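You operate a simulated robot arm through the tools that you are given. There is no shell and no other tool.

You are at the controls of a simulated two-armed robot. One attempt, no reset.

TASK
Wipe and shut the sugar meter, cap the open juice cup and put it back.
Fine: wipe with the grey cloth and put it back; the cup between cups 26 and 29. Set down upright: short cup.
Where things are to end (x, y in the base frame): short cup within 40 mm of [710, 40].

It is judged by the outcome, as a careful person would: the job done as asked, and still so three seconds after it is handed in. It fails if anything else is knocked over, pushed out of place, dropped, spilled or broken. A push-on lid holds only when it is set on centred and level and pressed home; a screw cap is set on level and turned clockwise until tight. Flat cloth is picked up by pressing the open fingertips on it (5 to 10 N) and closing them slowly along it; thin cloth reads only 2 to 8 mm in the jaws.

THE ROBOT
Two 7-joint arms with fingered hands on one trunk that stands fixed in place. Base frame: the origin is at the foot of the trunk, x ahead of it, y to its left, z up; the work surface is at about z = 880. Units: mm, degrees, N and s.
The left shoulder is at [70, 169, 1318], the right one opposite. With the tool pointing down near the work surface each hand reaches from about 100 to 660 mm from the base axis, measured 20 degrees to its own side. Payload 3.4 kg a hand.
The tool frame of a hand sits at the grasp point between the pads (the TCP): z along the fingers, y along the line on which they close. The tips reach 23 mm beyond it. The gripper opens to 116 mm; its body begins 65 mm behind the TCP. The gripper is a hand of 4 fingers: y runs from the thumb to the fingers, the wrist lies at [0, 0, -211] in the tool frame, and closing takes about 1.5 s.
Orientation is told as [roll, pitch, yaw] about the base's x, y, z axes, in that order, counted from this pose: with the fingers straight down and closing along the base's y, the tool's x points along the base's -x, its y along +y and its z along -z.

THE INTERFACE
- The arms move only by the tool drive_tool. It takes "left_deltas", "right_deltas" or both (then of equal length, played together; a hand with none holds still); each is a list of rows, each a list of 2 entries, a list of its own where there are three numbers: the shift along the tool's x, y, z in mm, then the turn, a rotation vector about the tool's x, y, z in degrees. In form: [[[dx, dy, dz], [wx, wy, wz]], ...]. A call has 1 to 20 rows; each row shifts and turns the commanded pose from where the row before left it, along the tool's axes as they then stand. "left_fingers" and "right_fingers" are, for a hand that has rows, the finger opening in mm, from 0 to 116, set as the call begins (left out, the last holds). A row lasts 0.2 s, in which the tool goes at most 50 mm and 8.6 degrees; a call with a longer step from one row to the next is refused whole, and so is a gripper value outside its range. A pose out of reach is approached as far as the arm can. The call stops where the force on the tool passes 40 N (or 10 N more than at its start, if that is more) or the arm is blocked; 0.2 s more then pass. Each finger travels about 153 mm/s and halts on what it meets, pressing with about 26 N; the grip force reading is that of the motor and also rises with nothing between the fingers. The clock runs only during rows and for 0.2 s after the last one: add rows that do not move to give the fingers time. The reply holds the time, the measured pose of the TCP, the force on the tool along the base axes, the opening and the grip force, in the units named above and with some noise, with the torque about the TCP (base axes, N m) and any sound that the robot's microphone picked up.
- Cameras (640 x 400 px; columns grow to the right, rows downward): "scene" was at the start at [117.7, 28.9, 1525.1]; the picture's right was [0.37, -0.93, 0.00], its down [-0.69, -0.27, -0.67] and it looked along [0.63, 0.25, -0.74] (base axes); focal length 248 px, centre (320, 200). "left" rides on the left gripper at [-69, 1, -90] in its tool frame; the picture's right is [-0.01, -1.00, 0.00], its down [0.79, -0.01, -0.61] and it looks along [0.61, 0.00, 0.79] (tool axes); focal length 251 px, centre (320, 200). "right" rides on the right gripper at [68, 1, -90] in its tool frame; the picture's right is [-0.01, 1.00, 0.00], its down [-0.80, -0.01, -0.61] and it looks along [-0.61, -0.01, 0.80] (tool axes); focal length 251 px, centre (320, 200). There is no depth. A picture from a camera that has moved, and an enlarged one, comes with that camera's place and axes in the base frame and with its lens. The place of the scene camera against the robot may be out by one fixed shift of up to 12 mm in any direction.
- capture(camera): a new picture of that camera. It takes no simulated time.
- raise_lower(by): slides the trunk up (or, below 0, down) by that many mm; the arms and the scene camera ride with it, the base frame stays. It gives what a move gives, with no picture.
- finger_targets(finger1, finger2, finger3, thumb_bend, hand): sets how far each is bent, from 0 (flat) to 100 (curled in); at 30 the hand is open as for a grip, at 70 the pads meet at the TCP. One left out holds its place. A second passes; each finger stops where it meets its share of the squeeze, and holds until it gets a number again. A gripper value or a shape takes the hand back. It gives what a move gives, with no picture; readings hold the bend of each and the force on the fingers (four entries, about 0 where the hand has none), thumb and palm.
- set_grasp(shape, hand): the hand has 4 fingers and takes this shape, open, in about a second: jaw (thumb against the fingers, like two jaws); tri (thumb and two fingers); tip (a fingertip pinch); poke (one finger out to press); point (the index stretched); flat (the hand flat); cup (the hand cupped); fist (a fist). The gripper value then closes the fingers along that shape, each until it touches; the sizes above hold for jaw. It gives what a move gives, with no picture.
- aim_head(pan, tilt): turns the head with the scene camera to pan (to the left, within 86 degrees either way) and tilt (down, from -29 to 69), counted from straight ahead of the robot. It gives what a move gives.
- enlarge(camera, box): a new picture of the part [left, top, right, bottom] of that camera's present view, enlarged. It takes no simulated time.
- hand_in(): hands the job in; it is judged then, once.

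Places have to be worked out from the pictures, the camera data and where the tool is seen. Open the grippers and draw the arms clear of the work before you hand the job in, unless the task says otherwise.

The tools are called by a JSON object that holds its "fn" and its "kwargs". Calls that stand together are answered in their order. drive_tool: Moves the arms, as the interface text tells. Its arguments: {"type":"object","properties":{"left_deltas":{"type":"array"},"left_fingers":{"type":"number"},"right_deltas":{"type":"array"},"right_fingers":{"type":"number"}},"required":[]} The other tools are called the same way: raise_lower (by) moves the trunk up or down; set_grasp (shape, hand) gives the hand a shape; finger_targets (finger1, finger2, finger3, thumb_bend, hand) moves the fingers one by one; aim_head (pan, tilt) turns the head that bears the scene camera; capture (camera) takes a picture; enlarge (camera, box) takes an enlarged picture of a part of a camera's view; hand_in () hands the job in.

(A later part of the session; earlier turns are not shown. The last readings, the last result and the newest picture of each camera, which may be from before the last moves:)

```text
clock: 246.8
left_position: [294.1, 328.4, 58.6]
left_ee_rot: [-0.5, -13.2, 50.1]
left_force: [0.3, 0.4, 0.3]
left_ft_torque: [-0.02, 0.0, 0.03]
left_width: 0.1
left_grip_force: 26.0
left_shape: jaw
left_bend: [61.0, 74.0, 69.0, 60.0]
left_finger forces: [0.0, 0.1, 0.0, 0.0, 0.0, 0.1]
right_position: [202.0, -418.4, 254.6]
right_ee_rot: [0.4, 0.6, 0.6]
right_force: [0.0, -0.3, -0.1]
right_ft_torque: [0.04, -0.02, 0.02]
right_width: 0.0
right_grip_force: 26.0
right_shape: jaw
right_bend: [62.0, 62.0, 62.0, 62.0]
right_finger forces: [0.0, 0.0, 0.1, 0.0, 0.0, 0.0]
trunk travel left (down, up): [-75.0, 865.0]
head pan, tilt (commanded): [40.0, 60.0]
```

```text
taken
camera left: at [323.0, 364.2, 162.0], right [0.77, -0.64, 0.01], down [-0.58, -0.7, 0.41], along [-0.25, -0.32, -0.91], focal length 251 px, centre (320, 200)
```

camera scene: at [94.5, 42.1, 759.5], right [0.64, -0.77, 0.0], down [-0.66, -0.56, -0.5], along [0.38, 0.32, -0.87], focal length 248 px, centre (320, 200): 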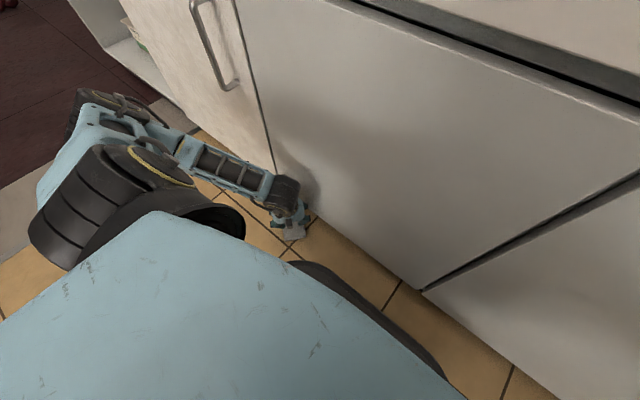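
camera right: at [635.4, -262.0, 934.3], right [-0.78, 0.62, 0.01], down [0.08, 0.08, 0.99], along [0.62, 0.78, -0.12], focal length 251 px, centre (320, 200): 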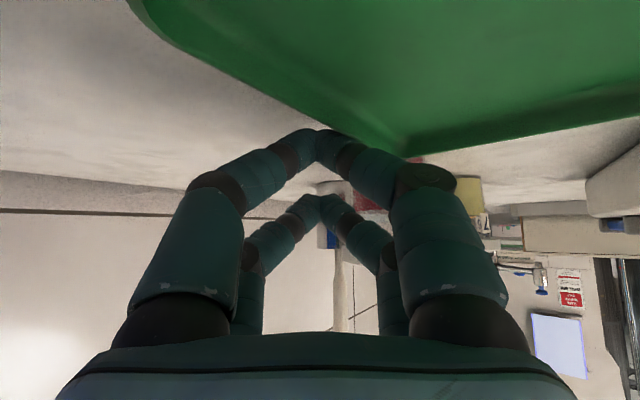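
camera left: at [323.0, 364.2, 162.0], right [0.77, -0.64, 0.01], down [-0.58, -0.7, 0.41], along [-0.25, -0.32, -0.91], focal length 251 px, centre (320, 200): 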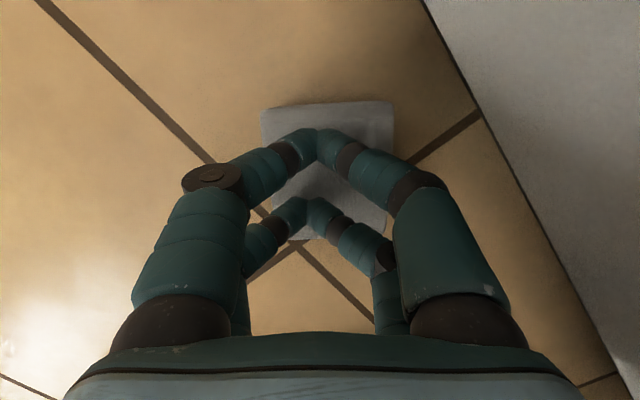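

Nothing is pinched. The pad needs a side grip, which needs space, so I'll press lightly with the closed fingertips and drag it away from the door.

{"fn": "drive_tool", "kwargs": {"left_deltas": [[[0, 0, 2], [0, 0, 0]], [[0, 0, 1], [0, 0, 0]], [[0, 0, 0], [0, 0, 0]]]}}

```text
clock: 247.6
left_position: [294.9, 328.8, 56.0]
left_ee_rot: [-0.5, -13.3, 50.1]
left_force: [-5.0, 1.2, 11.8]
left_ft_torque: [-0.07, 0.33, -0.06]
left_width: 0.0
left_grip_force: 26.2
left_shape: jaw
left_bend: [61.0, 74.0, 69.0, 60.0]
left_finger forces: [0.0, 0.1, 0.0, 0.1, 0.0, 0.1]
right_position: [203.6, -418.3, 254.3]
right_ee_rot: [0.5, 0.4, 0.8]
right_force: [-0.1, 0.6, 0.3]
right_ft_torque: [0.01, -0.01, -0.02]
right_width: 0.1
right_grip_force: 26.6
right_shape: jaw
right_bend: [62.0, 62.0, 62.0, 62.0]
right_finger forces: [0.0, 0.0, 0.0, 0.0, 0.0, 0.0]
trunk travel left (down, up): [-75.0, 865.0]
head pan, tilt (commanded): [40.0, 60.0]
```

11.8 N pressing. Now drag toward −x in small steps.

{"fn": "drive_tool", "kwargs": {"left_deltas": [[[6.2, 7.66, -1.4], [0, 0, 0]], [[6.2, 7.66, -1.4], [0, 0, 0]], [[6.2, 7.66, -1.4], [0, 0, 0]], [[6.2, 7.66, -1.4], [0, 0, 0]], [[0, 0, 0], [0, 0, 0]]]}}

{"fn": "capture", "kwargs": {"camera": "left"}}

```text
clock: 248.8
left_position: [253.8, 328.4, 55.7]
left_ee_rot: [-0.5, -13.4, 50.1]
left_force: [0.3, 0.8, 2.3]
left_ft_torque: [-0.01, 0.0, 0.0]
left_width: 0.0
left_grip_force: 26.4
left_shape: jaw
left_bend: [61.0, 74.0, 70.0, 60.0]
left_finger forces: [0.0, 0.0, 0.0, 0.0, 0.0, 0.0]
right_position: [202.8, -419.4, 253.4]
right_ee_rot: [0.5, 0.6, 0.8]
right_force: [-0.2, 0.4, -0.3]
right_ft_torque: [-0.02, -0.02, 0.01]
right_width: 0.0
right_grip_force: 25.9
right_shape: jaw
right_bend: [62.0, 62.0, 62.0, 62.0]
right_finger forces: [0.0, 0.0, 0.0, 0.0, 0.0, 0.0]
trunk travel left (down, up): [-75.0, 865.0]
head pan, tilt (commanded): [40.0, 60.0]
```

```text
taken
camera left: at [283.2, 364.7, 158.2], right [0.77, -0.64, 0.01], down [-0.58, -0.7, 0.41], along [-0.25, -0.32, -0.91], focal length 251 px, centre (320, 200)
```

left: 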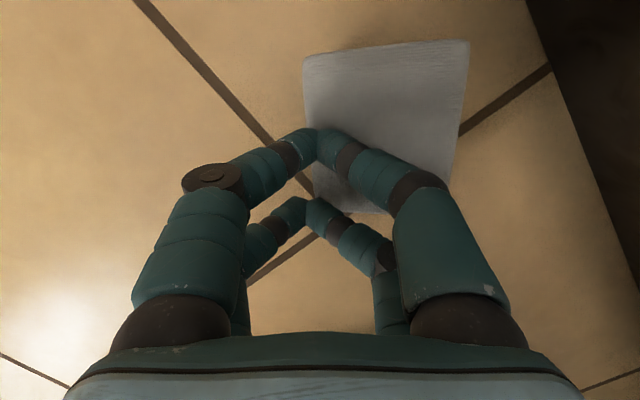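

The fingers slid over it. A better idea: straddle the pad's side corners with the hand open along y and hook them to pull it away from the door. I'll raise, turn the hand back to yaw 0 with pitch −22°, and open wide.

{"fn": "drive_tool", "kwargs": {"left_deltas": [[[0, 0, -30], [0, 0, 0]], [[0, 0, -30], [0, 0, 0]], [[0, 0, 0], [1.66, 0, 6.95]], [[0, 0, 0], [1.66, 0, 6.95]], [[0, 0, 0], [1.66, 0, 6.95]], [[0, 0, 0], [1.66, 0, 6.95]], [[0, 0, 0], [1.66, 0, 6.95]], [[0, 0, 0], [1.66, 0, 6.95]], [[0, 0, 0], [1.66, 0, 6.95]], [[0, 0, 0], [0, -8.4, 0]], [[0, 0, 0], [0, 0, 0]]], "left_fingers": 112}}

{"fn": "capture", "kwargs": {"camera": "left"}}

```text
clock: 251.2
left_position: [244.9, 317.7, 113.8]
left_ee_rot: [-0.4, -13.7, 0.0]
left_force: [0.1, 0.3, 0.4]
left_ft_torque: [-0.02, 0.0, -0.02]
left_width: 111.9
left_grip_force: 0.0
left_shape: jaw
left_bend: [37.0, 37.0, 37.0, 37.0]
left_finger forces: [0.1, 0.1, 0.0, 0.0, 0.1, 0.0]
left hand out of reach, approached as far as the arm can: row 10
right_position: [203.1, -420.1, 254.4]
right_ee_rot: [0.6, 0.6, 0.7]
right_force: [0.1, 0.2, -0.8]
right_ft_torque: [0.01, -0.03, 0.04]
right_width: 0.0
right_grip_force: 26.5
right_shape: jaw
right_bend: [62.0, 62.0, 62.0, 62.0]
right_finger forces: [0.1, 0.0, 0.0, 0.0, 0.1, 0.0]
trunk travel left (down, up): [-75.0, 865.0]
head pan, tilt (commanded): [40.0, 60.0]
```

```text
taken
camera left: at [291.3, 319.9, 217.3], right [0.01, -1.0, 0.01], down [-0.92, 0.0, 0.4], along [-0.4, -0.01, -0.92], focal length 251 px, centre (320, 200)
```

left: 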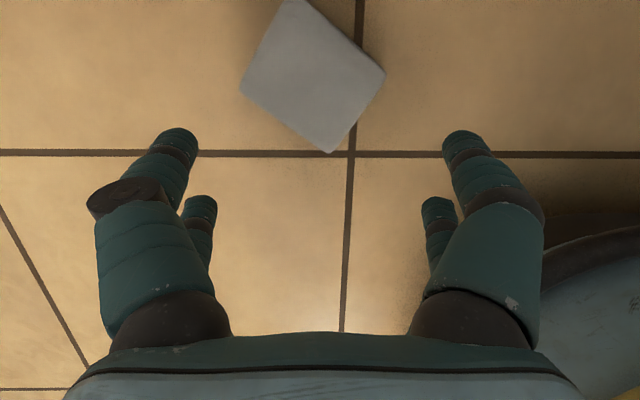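

The cloth's corners are clear in view: left [291, 375], right [300, 271]. I'll move forward to [268, 322], pitch to −22°, and then check.

{"fn": "drive_tool", "kwargs": {"left_deltas": [[[-12, 2, 0], [0, 0, 0]], [[-11, 2, 0], [0, 0, 0]], [[0, 0, 0], [0, -8.3, 0]], [[0, 0, 0], [0, 0, 0]]]}}

{"fn": "capture", "kwargs": {"camera": "left"}}

```text
clock: 252.2
left_position: [268.4, 323.1, 118.6]
left_ee_rot: [-0.4, -16.5, 0.2]
left_force: [-0.2, -0.3, 0.0]
left_ft_torque: [0.0, 0.0, -0.02]
left_width: 112.2
left_grip_force: 0.0
left_shape: jaw
left_bend: [37.0, 37.0, 37.0, 37.0]
left_finger forces: [0.0, 0.0, 0.0, 0.0, 0.0, 0.0]
left hand out of reach, approached as far as the arm can: row 3
right_position: [203.3, -418.7, 254.7]
right_ee_rot: [0.4, 0.7, 0.7]
right_force: [0.1, -0.3, 0.0]
right_ft_torque: [-0.01, 0.0, 0.0]
right_width: 0.2
right_grip_force: 25.6
right_shape: jaw
right_bend: [62.0, 62.0, 62.0, 62.0]
right_finger forces: [0.1, 0.0, 0.0, 0.1, 0.0, 0.0]
trunk travel left (down, up): [-75.0, 865.0]
head pan, tilt (commanded): [40.0, 60.0]
```

```text
taken
camera left: at [308.4, 323.5, 224.9], right [0.01, -1.0, 0.01], down [-0.93, 0.0, 0.36], along [-0.36, -0.01, -0.93], focal length 251 px, centre (320, 200)
```

left: 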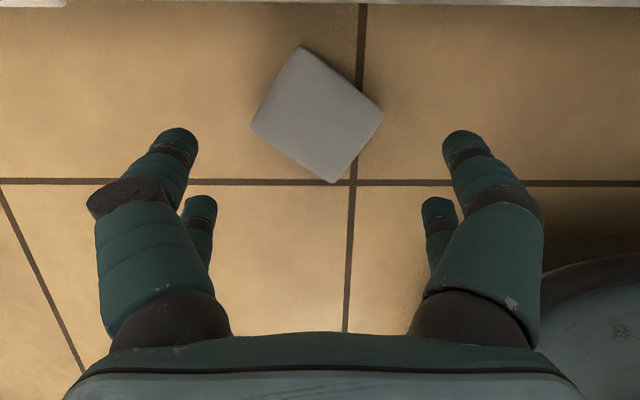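

The pitch limit eases as the hand goes lower. I'll descend at x≈268 while pitching to −22°, then move forward.

{"fn": "drive_tool", "kwargs": {"left_deltas": [[[7, 0, 24], [0, 0, 0]], [[7, 0, 24], [0, -2.8, 0]], [[0, 0, 0], [0, -2.8, 0]], [[0, 0, 0], [0, 0, 0]]], "left_fingers": 116}}

{"fn": "capture", "kwargs": {"camera": "left"}}

```text
clock: 253.2
left_position: [275.9, 302.4, 76.4]
left_ee_rot: [-2.2, -19.2, -1.1]
left_force: [-0.5, -0.3, -0.1]
left_ft_torque: [0.01, -0.01, -0.02]
left_width: 115.9
left_grip_force: 0.1
left_shape: jaw
left_bend: [30.0, 30.0, 30.0, 30.0]
left_finger forces: [0.1, 0.0, 0.0, 0.0, 0.0, 0.1]
left hand out of reach, approached as far as the arm can: row 2, 3
right_position: [203.2, -419.5, 255.6]
right_ee_rot: [0.5, 0.7, 0.7]
right_force: [0.0, -0.3, -0.4]
right_ft_torque: [0.0, 0.01, 0.0]
right_width: 0.1
right_grip_force: 25.2
right_shape: jaw
right_bend: [62.0, 62.0, 62.0, 62.0]
right_finger forces: [0.0, 0.0, 0.0, 0.0, 0.0, 0.0]
trunk travel left (down, up): [-75.0, 865.0]
head pan, tilt (commanded): [40.0, 60.0]
```

```text
taken
camera left: at [311.6, 306.0, 185.3], right [-0.02, -1.0, 0.04], down [-0.95, 0.03, 0.31], along [-0.31, -0.03, -0.95], focal length 251 px, centre (320, 200)
```

left: 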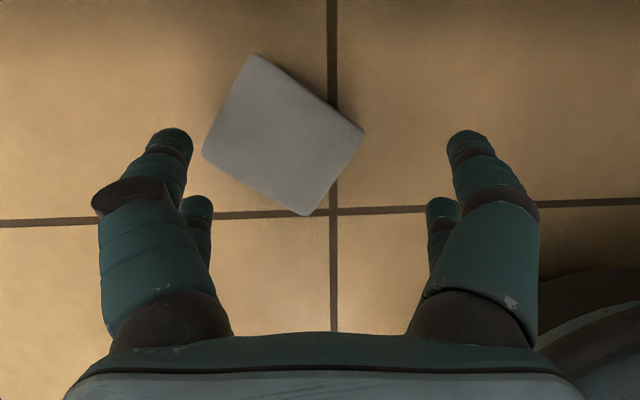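

The arm is at a limit here; lowering the trunk further should help. I'll raise the hand, level the drift, lower the trunk 65 mm, and then approach again with less pitch.

{"fn": "drive_tool", "kwargs": {"left_deltas": [[[0, 0, -30], [0, 3, 0]], [[0, 6, -30], [-1.5, 3, 0]], [[3, 8, -5], [0, 0, -1]], [[0, 6, 0], [0, 0, 0]], [[0, 0, 0], [0, 0, 0]]]}}

{"fn": "raise_lower", "kwargs": {"by": -65}}

{"fn": "capture", "kwargs": {"camera": "left"}}

```text
clock: 254.4
left_position: [255.5, 326.5, 138.8]
left_ee_rot: [-0.9, -13.1, -0.2]
left_force: [-0.5, 0.1, 0.0]
left_ft_torque: [-0.01, 0.0, 0.0]
left_width: 115.5
left_grip_force: 0.1
left_shape: jaw
left_bend: [30.0, 30.0, 30.0, 30.0]
left_finger forces: [0.0, 0.1, 0.0, 0.0, 0.1, 0.0]
right_position: [203.3, -419.0, 253.8]
right_ee_rot: [0.5, 0.7, 0.6]
right_force: [-0.2, -0.1, -0.6]
right_ft_torque: [-0.04, 0.0, 0.01]
right_width: 0.0
right_grip_force: 26.2
right_shape: jaw
right_bend: [62.0, 62.0, 62.0, 62.0]
right_finger forces: [0.0, 0.0, 0.0, 0.1, 0.0, 0.1]
trunk travel left (down, up): [-75.0, 865.0]
head pan, tilt (commanded): [40.0, 60.0]
```

```text
clock: 255.4
left_position: [255.2, 324.8, 72.2]
left_ee_rot: [-0.9, -13.2, -0.2]
left_force: [-0.1, 0.6, -0.4]
left_ft_torque: [0.0, 0.0, 0.02]
left_width: 115.8
left_grip_force: 0.1
left_shape: jaw
left_bend: [30.0, 30.0, 30.0, 30.0]
left_finger forces: [0.1, 0.0, 0.0, 0.0, 0.1, 0.0]
right_position: [203.2, -420.1, 189.8]
right_ee_rot: [0.5, 0.7, 0.6]
right_force: [0.2, 0.1, 0.4]
right_ft_torque: [0.01, 0.02, 0.01]
right_width: 0.0
right_grip_force: 26.2
right_shape: jaw
right_bend: [62.0, 62.0, 62.0, 62.0]
right_finger forces: [0.1, 0.0, 0.0, 0.1, 0.0, 0.0]
trunk travel left (down, up): [-10.0, 930.0]
head pan, tilt (commanded): [40.0, 60.0]
```

```text
taken
camera left: at [301.4, 326.5, 176.7], right [0.0, -1.0, 0.02], down [-0.91, 0.01, 0.41], along [-0.41, -0.02, -0.91], focal length 251 px, centre (320, 200)
```

left: 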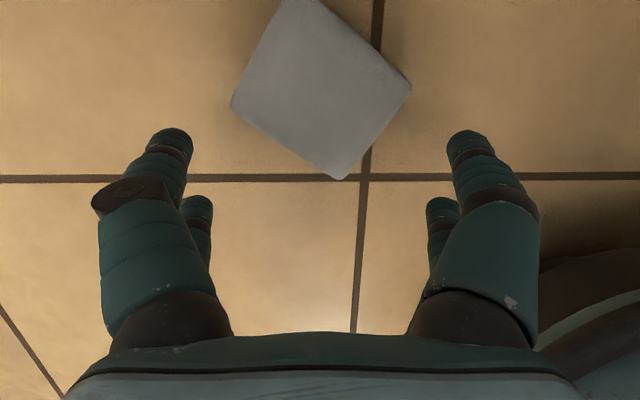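

Now lower to the floor level beside the pad.

{"fn": "drive_tool", "kwargs": {"left_deltas": [[[3, 0, 13], [0, 0, 0]], [[3, 0, 13], [0, 0, 0]], [[1.8, 0, 8], [0, 0, 0]], [[0, 0, 0], [0, 0, 0]]]}}

{"fn": "capture", "kwargs": {"camera": "left"}}

```text
clock: 256.4
left_position: [255.0, 323.5, 38.9]
left_ee_rot: [-0.9, -13.2, -0.4]
left_force: [-0.8, -0.8, 0.0]
left_ft_torque: [0.0, 0.0, -0.02]
left_width: 116.0
left_grip_force: 0.0
left_shape: jaw
left_bend: [30.0, 30.0, 30.0, 30.0]
left_finger forces: [0.0, 0.0, 0.1, 0.0, 0.0, 0.0]
right_position: [202.9, -417.8, 189.5]
right_ee_rot: [0.5, 0.6, 0.7]
right_force: [0.3, -0.2, -0.2]
right_ft_torque: [0.0, 0.04, 0.01]
right_width: 0.0
right_grip_force: 25.6
right_shape: jaw
right_bend: [62.0, 62.0, 62.0, 62.0]
right_finger forces: [0.1, 0.0, 0.0, 0.0, 0.0, 0.1]
trunk travel left (down, up): [-10.0, 930.0]
head pan, tilt (commanded): [40.0, 60.0]
```

```text
taken
camera left: at [301.4, 326.0, 142.4], right [0.0, -1.0, 0.02], down [-0.91, 0.01, 0.41], along [-0.41, -0.02, -0.91], focal length 251 px, centre (320, 200)
```

left: 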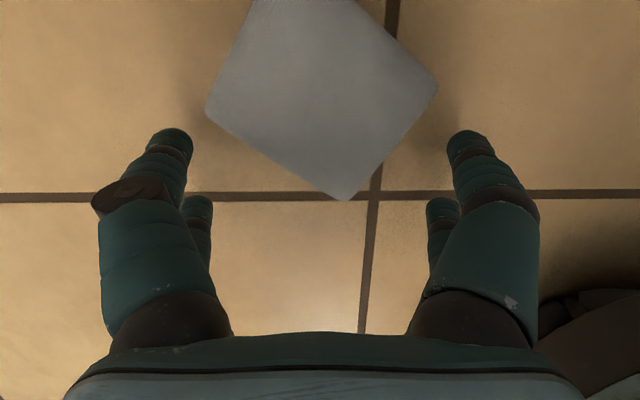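

{"fn": "drive_tool", "kwargs": {"left_deltas": [[[1.6, 0, 6.5], [0, 0, 0]], [[-9.7, 0, 2.3], [0, 0, 0]], [[-9.7, 0, 2.3], [0, 0, 0]], [[0, 0, 0], [0, 0, 0]]]}}

{"fn": "capture", "kwargs": {"camera": "left"}}

```text
clock: 257.4
left_position: [274.8, 323.5, 30.5]
left_ee_rot: [-1.0, -13.2, -0.2]
left_force: [-0.6, -1.1, 1.1]
left_ft_torque: [-0.02, 0.0, 0.03]
left_width: 116.0
left_grip_force: 0.1
left_shape: jaw
left_bend: [30.0, 30.0, 30.0, 30.0]
left_finger forces: [0.0, 0.0, 0.0, 0.0, 0.1, 0.0]
right_position: [203.4, -418.2, 188.6]
right_ee_rot: [0.4, 0.6, 0.8]
right_force: [0.6, -0.1, -0.7]
right_ft_torque: [-0.03, 0.02, -0.02]
right_width: 0.0
right_grip_force: 25.8
right_shape: jaw
right_bend: [62.0, 62.0, 62.0, 62.0]
right_finger forces: [0.0, 0.0, 0.1, 0.1, 0.0, 0.0]
trunk travel left (down, up): [-10.0, 930.0]
head pan, tilt (commanded): [40.0, 60.0]
```

```text
taken
camera left: at [321.1, 326.1, 135.3], right [0.0, -1.0, 0.02], down [-0.91, 0.01, 0.41], along [-0.41, -0.02, -0.91], focal length 251 px, centre (320, 200)
```

left: 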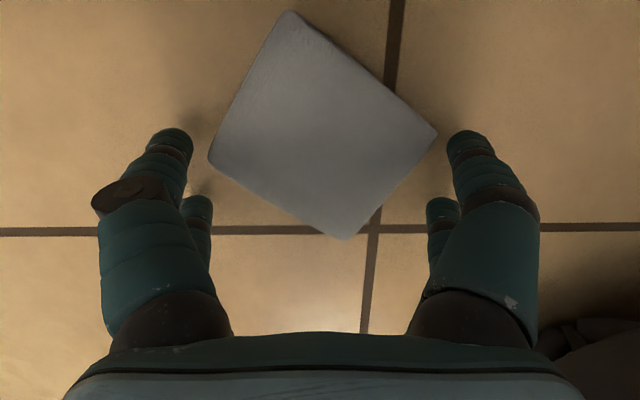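

The pad sits between the digits. I'll close gradually and watch.

{"fn": "drive_tool", "kwargs": {"left_deltas": [[[0, 0, 0], [0, 0, 0]], [[0, 0, 0], [0, 0, 0]]], "left_fingers": 96}}

{"fn": "drive_tool", "kwargs": {"left_deltas": [[[0, 0, 0], [0, 0, 0]], [[0, 0, 0], [0, 0, 0]]], "left_fingers": 84}}

{"fn": "capture", "kwargs": {"camera": "left"}}

```text
clock: 258.0
left_position: [274.4, 324.6, 32.6]
left_ee_rot: [-0.9, -13.2, -0.2]
left_force: [-0.1, 0.5, 0.3]
left_ft_torque: [0.01, 0.05, 0.01]
left_width: 96.3
left_grip_force: 0.1
left_shape: jaw
left_bend: [56.0, 56.0, 56.0, 56.0]
left_finger forces: [0.0, 0.0, 0.0, 0.1, 0.1, 0.1]
right_position: [202.9, -420.0, 189.4]
right_ee_rot: [0.5, 0.6, 0.7]
right_force: [0.1, 0.3, -1.0]
right_ft_torque: [-0.01, -0.03, -0.01]
right_width: 0.0
right_grip_force: 25.5
right_shape: jaw
right_bend: [62.0, 62.0, 62.0, 62.0]
right_finger forces: [0.1, 0.0, 0.0, 0.0, 0.1, 0.0]
trunk travel left (down, up): [-10.0, 930.0]
head pan, tilt (commanded): [40.0, 60.0]
```

```text
clock: 258.6
left_position: [274.4, 324.0, 31.4]
left_ee_rot: [-0.9, -13.3, -0.3]
left_force: [0.7, 0.3, 0.5]
left_ft_torque: [0.02, -0.01, -0.02]
left_width: 85.0
left_grip_force: 0.2
left_shape: jaw
left_bend: [64.0, 65.0, 65.0, 64.0]
left_finger forces: [0.6, 0.0, 0.1, 0.0, 0.4, 0.0]
right_position: [203.1, -419.0, 189.0]
right_ee_rot: [0.5, 0.5, 0.7]
right_force: [0.3, 0.3, -0.7]
right_ft_torque: [0.01, -0.01, 0.0]
right_width: 0.0
right_grip_force: 26.4
right_shape: jaw
right_bend: [62.0, 62.0, 62.0, 62.0]
right_finger forces: [0.1, 0.1, 0.0, 0.1, 0.1, 0.0]
trunk travel left (down, up): [-10.0, 930.0]
head pan, tilt (commanded): [40.0, 60.0]
```

```text
taken
camera left: at [321.0, 326.2, 135.3], right [0.0, -1.0, 0.02], down [-0.91, 0.01, 0.41], along [-0.41, -0.02, -0.91], focal length 251 px, centre (320, 200)
```

left: 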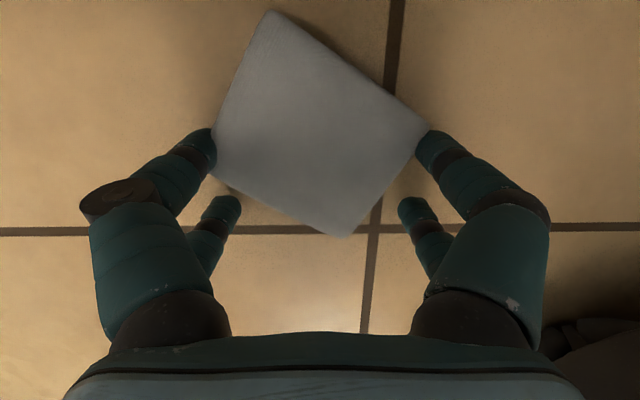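

The far digits touch the corners and the pad begins to turn into alignment. Continue closing slowly.

{"fn": "drive_tool", "kwargs": {"left_deltas": [[[0, 0, 0], [0, 0, 0]], [[0, 0, 0], [0, 0, 0]]], "left_fingers": 80}}

{"fn": "drive_tool", "kwargs": {"left_deltas": [[[0, 0, 0], [0, 0, 0]], [[0, 0, 0], [0, 0, 0]]], "left_fingers": 74}}

{"fn": "capture", "kwargs": {"camera": "left"}}

```text
clock: 259.2
left_position: [274.8, 324.9, 32.7]
left_ee_rot: [-0.9, -13.3, -0.1]
left_force: [-0.8, 0.1, 1.4]
left_ft_torque: [-0.01, 0.08, -0.01]
left_width: 56.2
left_grip_force: 25.9
left_shape: jaw
left_bend: [70.0, 75.0, 74.0, 72.0]
left_finger forces: [29.5, 24.1, 21.3, 0.1, 20.1, 0.0]
right_position: [203.5, -419.1, 188.5]
right_ee_rot: [0.5, 0.5, 0.7]
right_force: [-0.2, 0.5, 0.1]
right_ft_torque: [-0.03, -0.01, 0.02]
right_width: 0.1
right_grip_force: 26.1
right_shape: jaw
right_bend: [62.0, 62.0, 62.0, 62.0]
right_finger forces: [0.0, 0.0, 0.0, 0.0, 0.0, 0.0]
trunk travel left (down, up): [-10.0, 930.0]
head pan, tilt (commanded): [40.0, 60.0]
```

```text
clock: 259.8
left_position: [275.5, 325.3, 31.7]
left_ee_rot: [-1.0, -13.1, -0.2]
left_force: [-0.1, 0.4, -0.2]
left_ft_torque: [0.01, 0.0, 0.05]
left_width: 75.0
left_grip_force: 0.1
left_shape: jaw
left_bend: [69.0, 70.0, 70.0, 70.0]
left_finger forces: [1.0, 0.0, 0.0, 0.1, 1.1, 0.0]
right_position: [203.1, -418.4, 188.9]
right_ee_rot: [0.5, 0.6, 0.7]
right_force: [-0.2, 0.1, -0.4]
right_ft_torque: [0.0, -0.01, 0.0]
right_width: 0.0
right_grip_force: 26.3
right_shape: jaw
right_bend: [62.0, 62.0, 62.0, 62.0]
right_finger forces: [0.1, 0.0, 0.1, 0.0, 0.1, 0.0]
trunk travel left (down, up): [-10.0, 930.0]
head pan, tilt (commanded): [40.0, 60.0]
```

```text
taken
camera left: at [321.0, 326.2, 135.2], right [0.0, -1.0, 0.02], down [-0.91, 0.01, 0.41], along [-0.41, -0.02, -0.91], focal length 251 px, centre (320, 200)
```

left: 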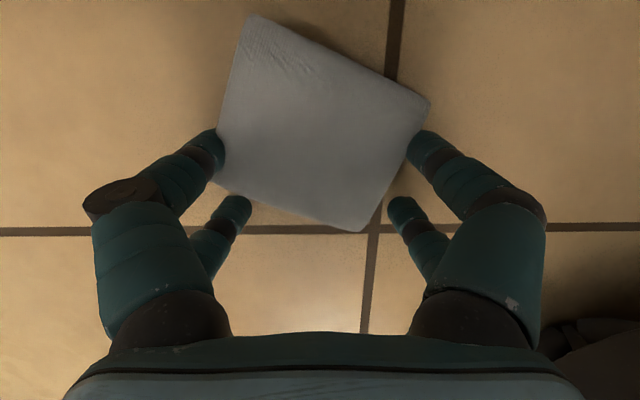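

The hand had gripped the pad (all four digits 20–29 N) and re-opened with the larger command. I'll close again with a smaller target to grip it.

{"fn": "drive_tool", "kwargs": {"left_deltas": [[[0, 0, 0], [0, 0, 0]], [[0, 0, 0], [0, 0, 0]], [[0, 0, 0], [0, 0, 0]], [[0, 0, 0], [0, 0, 0]]], "left_fingers": 40}}

{"fn": "capture", "kwargs": {"camera": "left"}}

```text
clock: 260.8
left_position: [274.1, 325.2, 32.5]
left_ee_rot: [-0.9, -13.3, -0.1]
left_force: [-1.6, 0.6, 1.4]
left_ft_torque: [0.0, 0.07, -0.01]
left_width: 54.5
left_grip_force: 25.8
left_shape: jaw
left_bend: [69.0, 73.0, 73.0, 73.0]
left_finger forces: [28.9, 27.3, 20.5, 0.1, 20.5, 0.0]
right_position: [203.5, -419.3, 190.8]
right_ee_rot: [0.4, 0.6, 0.8]
right_force: [-0.5, 0.3, -0.1]
right_ft_torque: [-0.03, 0.04, -0.01]
right_width: 0.1
right_grip_force: 26.1
right_shape: jaw
right_bend: [62.0, 62.0, 62.0, 62.0]
right_finger forces: [0.0, 0.1, 0.0, 0.1, 0.0, 0.0]
trunk travel left (down, up): [-10.0, 930.0]
head pan, tilt (commanded): [40.0, 60.0]
```

```text
taken
camera left: at [321.0, 326.2, 135.4], right [0.0, -1.0, 0.02], down [-0.91, 0.01, 0.41], along [-0.41, -0.02, -0.91], focal length 251 px, centre (320, 200)
```

left: 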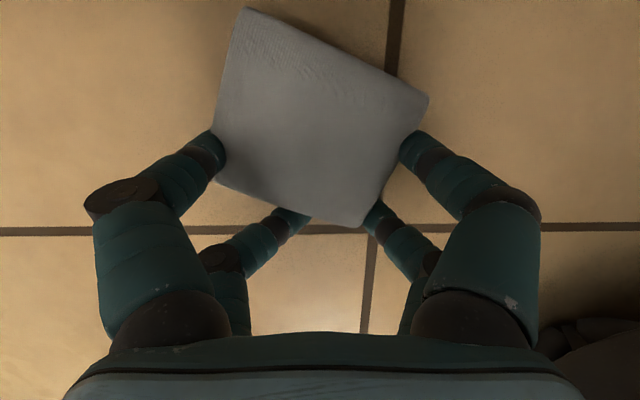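

Now pull it back from the door along the floor.

{"fn": "drive_tool", "kwargs": {"left_deltas": [[[9.7, 0, -3.3], [0, 0, 0]], [[9.7, 0, -2.3], [0, 0, 0]], [[9.7, 0, -2.3], [0, 0, 0]], [[9.7, 0, -2.3], [0, 0, 0]], [[9.7, 0, -2.3], [0, 0, 0]], [[0, 0, 0], [0, 0, 0]]]}}

{"fn": "capture", "kwargs": {"camera": "left"}}

```text
clock: 262.2
left_position: [226.2, 325.5, 32.2]
left_ee_rot: [-0.9, -13.1, -0.2]
left_force: [0.3, 0.3, -0.5]
left_ft_torque: [-0.01, 0.01, -0.03]
left_width: 53.8
left_grip_force: 25.5
left_shape: jaw
left_bend: [69.0, 73.0, 73.0, 73.0]
left_finger forces: [29.5, 27.3, 20.2, 0.1, 20.2, 0.0]
right_position: [202.8, -419.5, 189.4]
right_ee_rot: [0.5, 0.6, 0.8]
right_force: [-0.2, 0.5, -0.4]
right_ft_torque: [-0.02, -0.01, -0.01]
right_width: 0.0
right_grip_force: 26.3
right_shape: jaw
right_bend: [62.0, 62.0, 62.0, 62.0]
right_finger forces: [0.0, 0.0, 0.1, 0.0, 0.0, 0.0]
trunk travel left (down, up): [-10.0, 930.0]
head pan, tilt (commanded): [40.0, 60.0]
```

```text
taken
camera left: at [271.7, 326.6, 136.1], right [0.0, -1.0, 0.02], down [-0.91, 0.01, 0.41], along [-0.41, -0.02, -0.91], focal length 251 px, centre (320, 200)
```

left: 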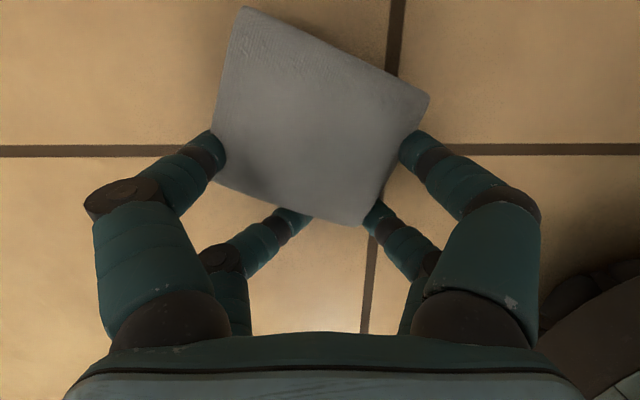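

The pad came along and is now about 85 mm from the door plane. I'll open, move forward so the hand is centred over the pad, and grip it squarely.

{"fn": "drive_tool", "kwargs": {"left_deltas": [[[0, 0, 0], [0, 0, 0]], [[0, 0, 0], [0, 0, 0]], [[0, 0, 0], [0, 0, 0]]], "left_fingers": 116}}

{"fn": "drive_tool", "kwargs": {"left_deltas": [[[-9.7, 0, 2.3], [0, 0, 0]], [[-9.7, 0, 2.3], [0, 0, 0]], [[-9.7, 0, 2.3], [0, 0, 0]], [[-4, 0, 1], [0, 0, 0]], [[0, 0, 0], [0, 0, 0]]]}}

{"fn": "capture", "kwargs": {"camera": "left"}}

```text
clock: 263.0
left_position: [224.7, 324.9, 32.6]
left_ee_rot: [-0.9, -13.1, -0.2]
left_force: [0.1, -1.1, 0.2]
left_ft_torque: [0.01, 0.02, -0.01]
left_width: 116.0
left_grip_force: 0.0
left_shape: jaw
left_bend: [30.0, 30.0, 30.0, 30.0]
left_finger forces: [0.0, 0.1, 0.1, 0.0, 0.0, 0.0]
right_position: [203.1, -418.6, 188.8]
right_ee_rot: [0.4, 0.6, 0.6]
right_force: [-1.0, 0.0, -0.7]
right_ft_torque: [-0.03, -0.04, -0.01]
right_width: 0.1
right_grip_force: 25.9
right_shape: jaw
right_bend: [62.0, 62.0, 62.0, 62.0]
right_finger forces: [0.0, 0.1, 0.0, 0.0, 0.0, 0.0]
trunk travel left (down, up): [-10.0, 930.0]
head pan, tilt (commanded): [40.0, 60.0]
```

```text
clock: 264.2
left_position: [260.9, 323.7, 32.6]
left_ee_rot: [-0.9, -13.3, -0.2]
left_force: [0.7, -0.7, -0.8]
left_ft_torque: [0.0, 0.02, -0.02]
left_width: 116.1
left_grip_force: 0.1
left_shape: jaw
left_bend: [30.0, 30.0, 30.0, 30.0]
left_finger forces: [0.0, 0.1, 0.0, 0.0, 0.0, 0.1]
right_position: [202.7, -418.4, 189.8]
right_ee_rot: [0.4, 0.6, 0.6]
right_force: [0.8, 0.5, -0.3]
right_ft_torque: [-0.06, 0.02, 0.0]
right_width: 0.0
right_grip_force: 26.5
right_shape: jaw
right_bend: [62.0, 62.0, 62.0, 62.0]
right_finger forces: [0.0, 0.0, 0.0, 0.0, 0.0, 0.0]
trunk travel left (down, up): [-10.0, 930.0]
head pan, tilt (commanded): [40.0, 60.0]
```

```text
taken
camera left: at [306.1, 326.0, 135.6], right [0.0, -1.0, 0.02], down [-0.91, 0.01, 0.41], along [-0.41, -0.02, -0.91], focal length 251 px, centre (320, 200)
```

left: 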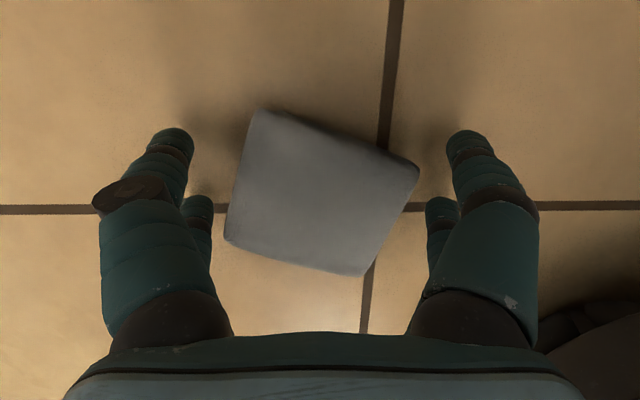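

Pad is centred between the digits. I'll reduce the pitch by 5° and lower 2 mm for a deeper, more even grip, then close.

{"fn": "drive_tool", "kwargs": {"left_deltas": [[[0, 0, 0], [0, 5, 0]], [[0, 0, 2.5], [0, 0, 0]], [[0, 0, 0], [0, 0, 0]]]}}

{"fn": "drive_tool", "kwargs": {"left_deltas": [[[0, 0, 0], [0, 0, 0]], [[0, 0, 0], [0, 0, 0]], [[0, 0, 0], [0, 0, 0]], [[0, 0, 0], [0, 0, 0]]], "left_fingers": 40}}

{"fn": "capture", "kwargs": {"camera": "left"}}

```text
clock: 265.0
left_position: [259.8, 324.2, 29.8]
left_ee_rot: [-1.0, -8.1, -0.3]
left_force: [-0.5, 0.7, -0.4]
left_ft_torque: [-0.03, -0.03, 0.0]
left_width: 116.0
left_grip_force: 0.0
left_shape: jaw
left_bend: [30.0, 30.0, 30.0, 30.0]
left_finger forces: [0.1, 0.0, 0.0, 0.1, 0.0, 0.0]
right_position: [203.7, -418.4, 189.3]
right_ee_rot: [0.5, 0.6, 0.7]
right_force: [0.2, -0.4, -1.1]
right_ft_torque: [0.0, -0.01, 0.0]
right_width: 0.1
right_grip_force: 25.6
right_shape: jaw
right_bend: [62.0, 62.0, 62.0, 62.0]
right_finger forces: [0.0, 0.0, 0.1, 0.0, 0.0, 0.0]
trunk travel left (down, up): [-10.0, 930.0]
head pan, tilt (commanded): [40.0, 60.0]
```

```text
clock: 266.0
left_position: [259.7, 324.9, 30.8]
left_ee_rot: [-0.9, -8.1, -0.3]
left_force: [0.4, 0.8, 2.3]
left_ft_torque: [0.01, 0.12, -0.07]
left_width: 49.8
left_grip_force: 25.9
left_shape: jaw
left_bend: [73.0, 71.0, 70.0, 80.0]
left_finger forces: [25.4, 23.8, 35.2, 0.1, 21.9, 0.0]
right_position: [202.1, -419.2, 189.0]
right_ee_rot: [0.5, 0.6, 0.8]
right_force: [0.0, 0.0, -0.3]
right_ft_torque: [0.0, -0.02, 0.01]
right_width: 0.0
right_grip_force: 25.6
right_shape: jaw
right_bend: [62.0, 62.0, 62.0, 62.0]
right_finger forces: [0.1, 0.0, 0.0, 0.0, 0.0, 0.0]
trunk travel left (down, up): [-10.0, 930.0]
head pan, tilt (commanded): [40.0, 60.0]
```

```text
taken
camera left: at [314.5, 325.9, 129.1], right [0.0, -1.0, 0.02], down [-0.87, 0.01, 0.49], along [-0.49, -0.01, -0.87], focal length 251 px, centre (320, 200)
```

left: 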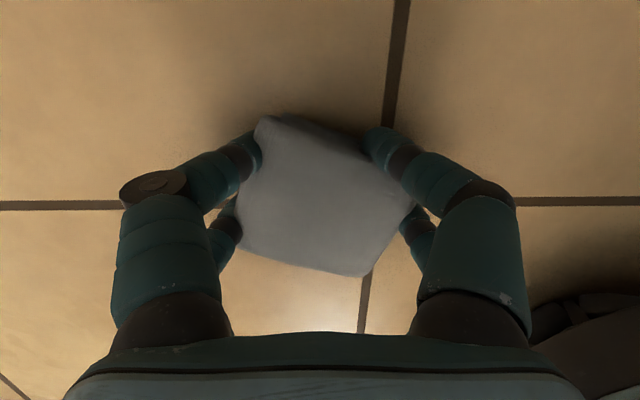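

All four digits hold the pad firmly (22–35 N). Lift and check.

{"fn": "drive_tool", "kwargs": {"left_deltas": [[[0, 0, -10], [0, 0, 0]], [[0, 0, -15], [0, 0, 0]], [[0, 0, -20], [0, 0, 0]], [[0, 0, 0], [0, 0, 0]]]}}

{"fn": "capture", "kwargs": {"camera": "left"}}

```text
clock: 267.0
left_position: [250.7, 326.2, 75.1]
left_ee_rot: [-0.9, -8.1, -0.2]
left_force: [-0.2, 0.7, -0.1]
left_ft_torque: [-0.01, 0.02, 0.0]
left_width: 49.5
left_grip_force: 25.9
left_shape: jaw
left_bend: [73.0, 71.0, 70.0, 80.0]
left_finger forces: [24.8, 23.6, 35.6, 0.0, 19.9, 0.0]
right_position: [202.7, -420.1, 189.8]
right_ee_rot: [0.5, 0.6, 0.7]
right_force: [0.5, -0.5, 0.3]
right_ft_torque: [0.0, 0.0, 0.0]
right_width: 0.0
right_grip_force: 25.9
right_shape: jaw
right_bend: [62.0, 62.0, 62.0, 62.0]
right_finger forces: [0.0, 0.0, 0.0, 0.0, 0.1, 0.1]
trunk travel left (down, up): [-10.0, 930.0]
head pan, tilt (commanded): [40.0, 60.0]
```

```text
taken
camera left: at [306.7, 327.5, 173.7], right [0.0, -1.0, 0.02], down [-0.87, 0.01, 0.49], along [-0.49, -0.02, -0.87], focal length 251 px, centre (320, 200)
```

left: 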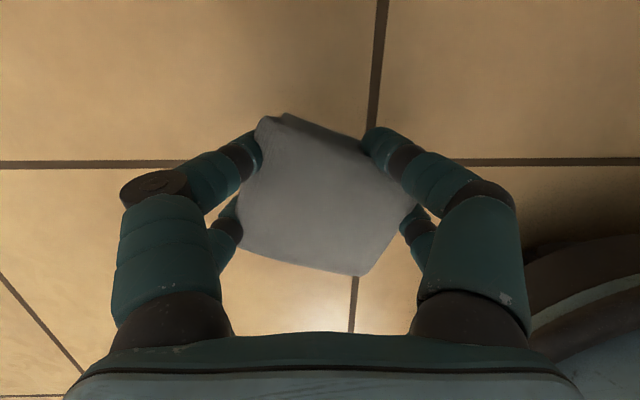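

Holding well. I'll bring it up and back, then raise the trunk.

{"fn": "drive_tool", "kwargs": {"left_deltas": [[[8, 14, -20], [0, 0, 0]], [[8, 14, -20], [0, 0, 0]], [[8, 14, -20], [0, 0, 0]], [[5, 10, -10], [0, 0, 0]], [[0, 0, 0], [0, 0, 0]]]}}

{"fn": "raise_lower", "kwargs": {"by": 350}}

{"fn": "capture", "kwargs": {"camera": "left"}}

```text
clock: 268.2
left_position: [215.3, 379.0, 138.8]
left_ee_rot: [-0.9, -8.2, -0.3]
left_force: [0.0, 0.0, -0.8]
left_ft_torque: [0.05, 0.01, 0.01]
left_width: 48.7
left_grip_force: 26.1
left_shape: jaw
left_bend: [73.0, 71.0, 70.0, 81.0]
left_finger forces: [24.9, 23.3, 35.8, 0.1, 19.2, 0.1]
right_position: [201.8, -419.7, 188.9]
right_ee_rot: [0.5, 0.5, 0.7]
right_force: [0.2, 0.2, 0.7]
right_ft_torque: [0.05, 0.04, 0.03]
right_width: 0.0
right_grip_force: 26.1
right_shape: jaw
right_bend: [62.0, 62.0, 62.0, 62.0]
right_finger forces: [0.1, 0.0, 0.0, 0.0, 0.0, 0.0]
trunk travel left (down, up): [-10.0, 930.0]
head pan, tilt (commanded): [40.0, 60.0]
```

```text
clock: 271.7
left_position: [216.8, 379.2, 489.3]
left_ee_rot: [-1.0, -8.0, -0.3]
left_force: [-0.8, -0.6, 0.1]
left_ft_torque: [-0.04, -0.01, 0.01]
left_width: 48.6
left_grip_force: 25.7
left_shape: jaw
left_bend: [73.0, 71.0, 70.0, 81.0]
left_finger forces: [24.7, 23.4, 35.8, 0.0, 19.3, 0.0]
right_position: [203.6, -419.4, 539.1]
right_ee_rot: [0.5, 0.6, 0.7]
right_force: [0.4, -0.4, -1.2]
right_ft_torque: [0.04, 0.02, -0.04]
right_width: 0.0
right_grip_force: 25.7
right_shape: jaw
right_bend: [62.0, 62.0, 62.0, 62.0]
right_finger forces: [0.0, 0.1, 0.0, 0.1, 0.1, 0.0]
trunk travel left (down, up): [-360.0, 580.0]
head pan, tilt (commanded): [40.0, 60.0]
```

```text
taken
camera left: at [270.8, 380.6, 588.4], right [0.0, -1.0, 0.02], down [-0.87, 0.01, 0.49], along [-0.49, -0.02, -0.87], focal length 251 px, centre (320, 200)
```

left: 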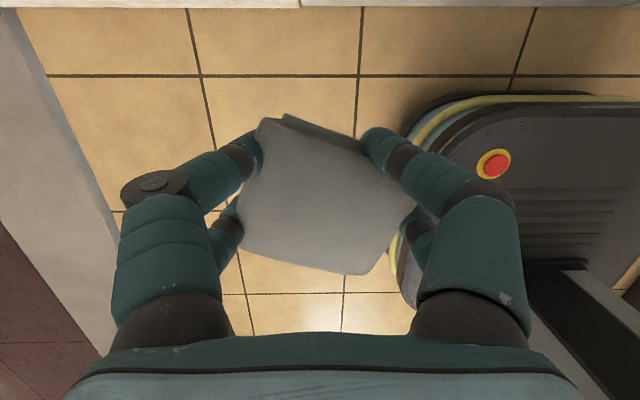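

Stable. Raise the trunk another 450 to get above the counter.

{"fn": "raise_lower", "kwargs": {"by": 450}}

{"fn": "capture", "kwargs": {"camera": "left"}}

{"fn": "capture", "kwargs": {"camera": "scene"}}

```text
refused: 450 is not a number from -400 to 400
```

```text
taken
camera left: at [270.8, 380.6, 588.4], right [0.0, -1.0, 0.02], down [-0.87, 0.01, 0.49], along [-0.49, -0.02, -0.87], focal length 251 px, centre (320, 200)
```

left: 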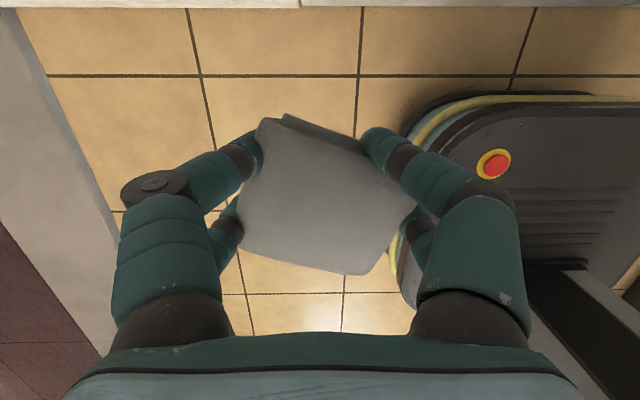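

```text
taken
camera scene: at [95.3, 42.3, 1044.3], right [0.64, -0.77, 0.0], down [-0.66, -0.56, -0.5], along [0.38, 0.32, -0.87], focal length 248 px, centre (320, 200)
```

scene: 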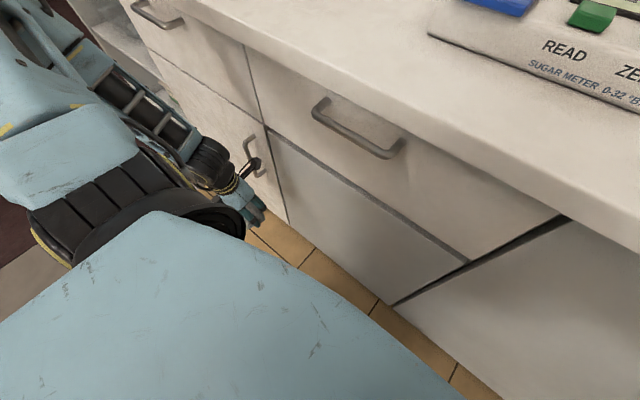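

The step limit is 400, so I'll raise by 400.

{"fn": "raise_lower", "kwargs": {"by": 400}}

{"fn": "raise_lower", "kwargs": {"by": 100}}

{"fn": "capture", "kwargs": {"camera": "left"}}

{"fn": "capture", "kwargs": {"camera": "scene"}}

```text
clock: 275.5
left_position: [215.1, 379.0, 889.6]
left_ee_rot: [-0.9, -8.0, -0.4]
left_force: [-1.0, 0.0, 0.2]
left_ft_torque: [0.04, 0.02, -0.02]
left_width: 48.6
left_grip_force: 26.1
left_shape: jaw
left_bend: [73.0, 71.0, 70.0, 81.0]
left_finger forces: [24.7, 23.3, 36.0, 0.0, 19.2, 0.0]
right_position: [203.4, -418.9, 939.5]
right_ee_rot: [0.6, 0.5, 0.7]
right_force: [0.3, -0.6, -0.2]
right_ft_torque: [0.01, 0.01, 0.02]
right_width: 0.0
right_grip_force: 26.6
right_shape: jaw
right_bend: [62.0, 62.0, 62.0, 62.0]
right_finger forces: [0.0, 0.1, 0.1, 0.0, 0.1, 0.0]
trunk travel left (down, up): [-760.0, 180.0]
head pan, tilt (commanded): [40.0, 60.0]
```

```text
clock: 276.8
left_position: [216.2, 380.3, 989.6]
left_ee_rot: [-1.0, -8.0, -0.3]
left_force: [-0.5, 0.5, 0.5]
left_ft_torque: [0.04, 0.04, 0.01]
left_width: 48.6
left_grip_force: 26.2
left_shape: jaw
left_bend: [73.0, 71.0, 70.0, 81.0]
left_finger forces: [24.7, 23.3, 35.9, 0.0, 19.2, 0.0]
right_position: [202.9, -419.4, 1039.5]
right_ee_rot: [0.6, 0.5, 0.7]
right_force: [0.4, -0.1, -0.1]
right_ft_torque: [0.01, -0.01, 0.06]
right_width: 0.0
right_grip_force: 25.8
right_shape: jaw
right_bend: [62.0, 62.0, 62.0, 62.0]
right_finger forces: [0.0, 0.0, 0.1, 0.1, 0.0, 0.0]
trunk travel left (down, up): [-860.0, 80.0]
head pan, tilt (commanded): [40.0, 60.0]
```

```text
taken
camera left: at [270.8, 380.6, 1088.4], right [0.0, -1.0, 0.02], down [-0.87, 0.01, 0.49], along [-0.49, -0.02, -0.87], focal length 251 px, centre (320, 200)
```

left: 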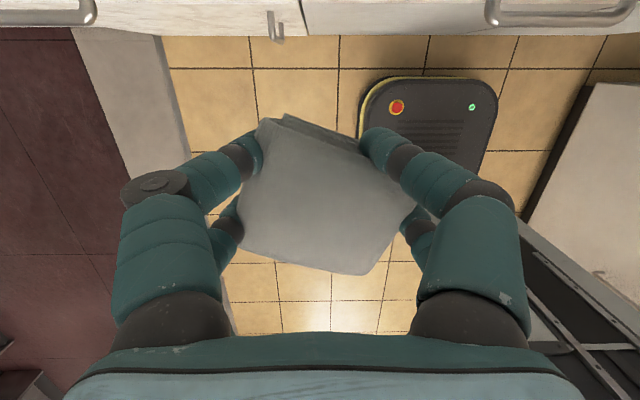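

```text
taken
camera scene: at [95.3, 42.3, 1544.3], right [0.64, -0.77, 0.0], down [-0.66, -0.56, -0.5], along [0.38, 0.32, -0.87], focal length 248 px, centre (320, 200)
```

scene: 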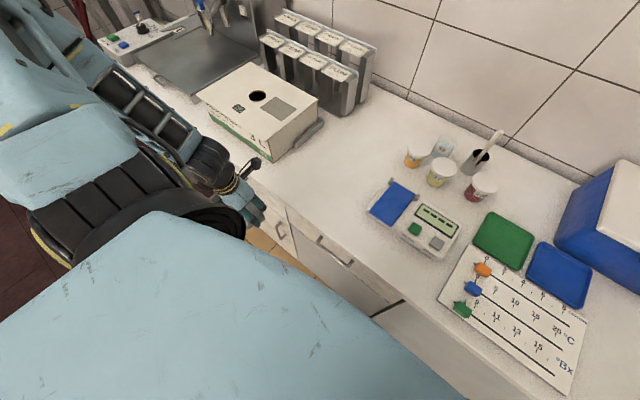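

The cloth is securely held above counter height. I'll carry it to above its original place at [376, 40], turning the hand +12° so the pad lies straight.

{"fn": "drive_tool", "kwargs": {"left_deltas": [[[-10, -15, -10], [0, 0, 0]], [[-10, -21, -5], [0, 0, 0]], [[-10, -21, 0], [0, 0, 0]], [[-10, -21, 0], [0, 0, 0]], [[-10, -21, 0], [0, 0, 0]], [[-10, -21, 0], [0, 0, 0]], [[-10, -21, 0], [0, 0, 0]], [[-10, -21, 0], [0, 0, 0]], [[-10, -21, 0], [0, 0, 0]], [[-10, -21, 0], [0, 0, 0]], [[-10, -21, 0], [0, 0, 0]], [[-10, -21, 0], [0, 0, 0]], [[0, 0, 0], [0, 0, 0]]]}}

{"fn": "aim_head", "kwargs": {"pan": 15, "tilt": 55}}

{"fn": "capture", "kwargs": {"camera": "left"}}

{"fn": "capture", "kwargs": {"camera": "scene"}}

```text
clock: 279.6
left_position: [343.9, 143.0, 1011.4]
left_ee_rot: [-0.9, -8.2, -0.3]
left_force: [0.0, 0.6, -0.2]
left_ft_torque: [0.03, 0.0, 0.0]
left_width: 46.6
left_grip_force: 26.3
left_shape: jaw
left_bend: [73.0, 72.0, 70.0, 82.0]
left_finger forces: [24.6, 22.5, 36.4, 0.0, 16.7, 0.1]
left hand out of reach, approached as far as the arm can: row 1, 2, 3, 4
right_position: [202.7, -419.6, 1039.3]
right_ee_rot: [0.5, 0.5, 0.7]
right_force: [0.2, -0.1, 0.2]
right_ft_torque: [0.01, 0.01, 0.0]
right_width: 0.1
right_grip_force: 26.0
right_shape: jaw
right_bend: [62.0, 62.0, 62.0, 62.0]
right_finger forces: [0.0, 0.0, 0.0, 0.0, 0.1, 0.0]
trunk travel left (down, up): [-860.0, 80.0]
head pan, tilt (commanded): [40.0, 60.0]
```

```text
clock: 280.5
left_position: [344.2, 142.6, 1010.3]
left_ee_rot: [-1.0, -8.1, -0.3]
left_force: [0.1, -0.2, -0.4]
left_ft_torque: [0.01, -0.03, -0.03]
left_width: 46.7
left_grip_force: 26.5
left_shape: jaw
left_bend: [73.0, 72.0, 70.0, 82.0]
left_finger forces: [24.4, 22.5, 36.4, 0.1, 16.8, 0.0]
right_position: [203.9, -419.5, 1039.6]
right_ee_rot: [0.5, 0.6, 0.6]
right_force: [0.0, 0.2, -0.4]
right_ft_torque: [-0.02, 0.02, 0.01]
right_width: 0.2
right_grip_force: 25.7
right_shape: jaw
right_bend: [62.0, 62.0, 62.0, 62.0]
right_finger forces: [0.1, 0.1, 0.0, 0.0, 0.0, 0.1]
trunk travel left (down, up): [-860.0, 80.0]
head pan, tilt (commanded): [15.0, 55.0]
```

```text
taken
camera left: at [398.8, 145.0, 1110.0], right [0.0, -1.0, 0.02], down [-0.87, 0.01, 0.49], along [-0.49, -0.02, -0.87], focal length 251 px, centre (320, 200)
```

left: 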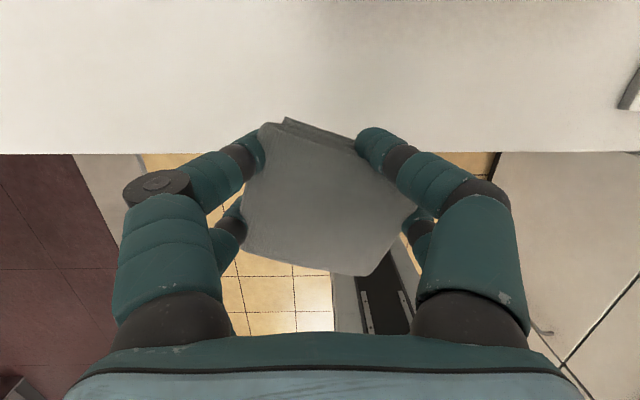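

```text
taken
camera scene: at [113.9, 18.0, 1550.4], right [0.26, -0.97, 0.0], down [-0.79, -0.21, -0.57], along [0.55, 0.15, -0.82], focal length 248 px, centre (320, 200)
```

scene: 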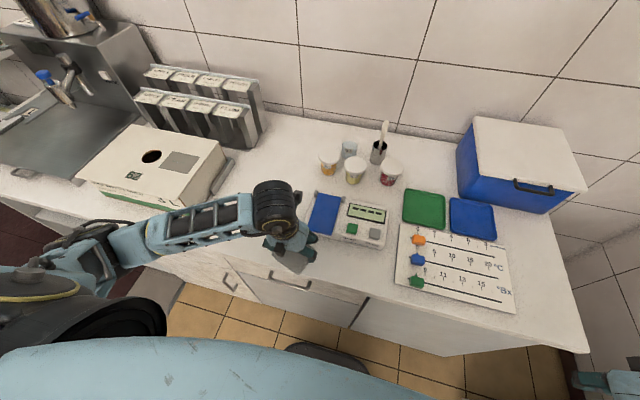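

Continue to [376, 40] without delay.

{"fn": "drive_tool", "kwargs": {"left_deltas": [[[-10, -20, 1], [0, 0, 0]], [[-10, -25, 1], [0, 0, 0]], [[-8, -25, 1], [-0.8, 0, -6]], [[-4, -25, 1], [-0.8, 0, -6]], [[0, -7, 0], [0, 0, 0]], [[0, 0, 0], [0, 0, 0]]]}}

{"fn": "capture", "kwargs": {"camera": "left"}}

{"fn": "capture", "kwargs": {"camera": "scene"}}

```text
clock: 281.9
left_position: [379.0, 41.3, 1014.8]
left_ee_rot: [-0.9, -7.9, 11.8]
left_force: [0.6, -0.7, -1.6]
left_ft_torque: [0.0, 0.02, 0.07]
left_width: 46.2
left_grip_force: 26.4
left_shape: jaw
left_bend: [73.0, 72.0, 69.0, 82.0]
left_finger forces: [24.8, 22.2, 36.4, 0.0, 16.5, 0.1]
right_position: [202.7, -418.9, 1040.1]
right_ee_rot: [0.6, 0.6, 0.7]
right_force: [-0.2, 0.3, -0.4]
right_ft_torque: [-0.01, -0.01, 0.02]
right_width: 0.0
right_grip_force: 26.0
right_shape: jaw
right_bend: [62.0, 62.0, 62.0, 62.0]
right_finger forces: [0.0, 0.0, 0.0, 0.0, 0.1, 0.1]
trunk travel left (down, up): [-860.0, 80.0]
head pan, tilt (commanded): [15.0, 55.0]
```

```text
taken
camera left: at [433.6, 55.1, 1113.4], right [0.21, -0.98, 0.02], down [-0.85, -0.17, 0.49], along [-0.48, -0.12, -0.87], focal length 251 px, centre (320, 200)
```

left: 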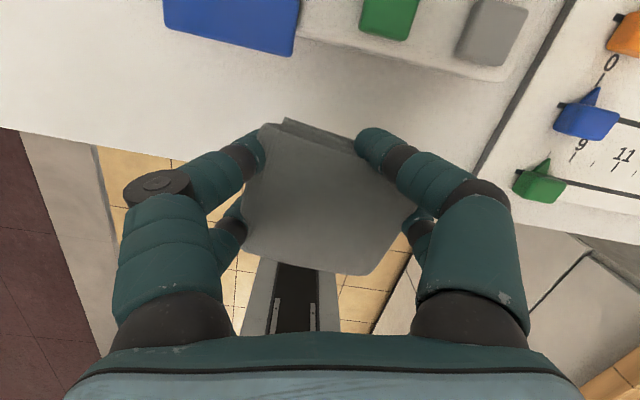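

```text
taken
camera scene: at [113.6, 18.5, 1550.4], right [0.26, -0.97, 0.0], down [-0.79, -0.21, -0.57], along [0.55, 0.15, -0.82], focal length 248 px, centre (320, 200)
```

scene: 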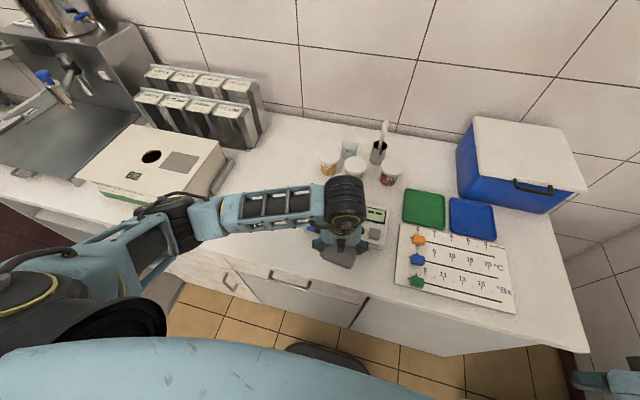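

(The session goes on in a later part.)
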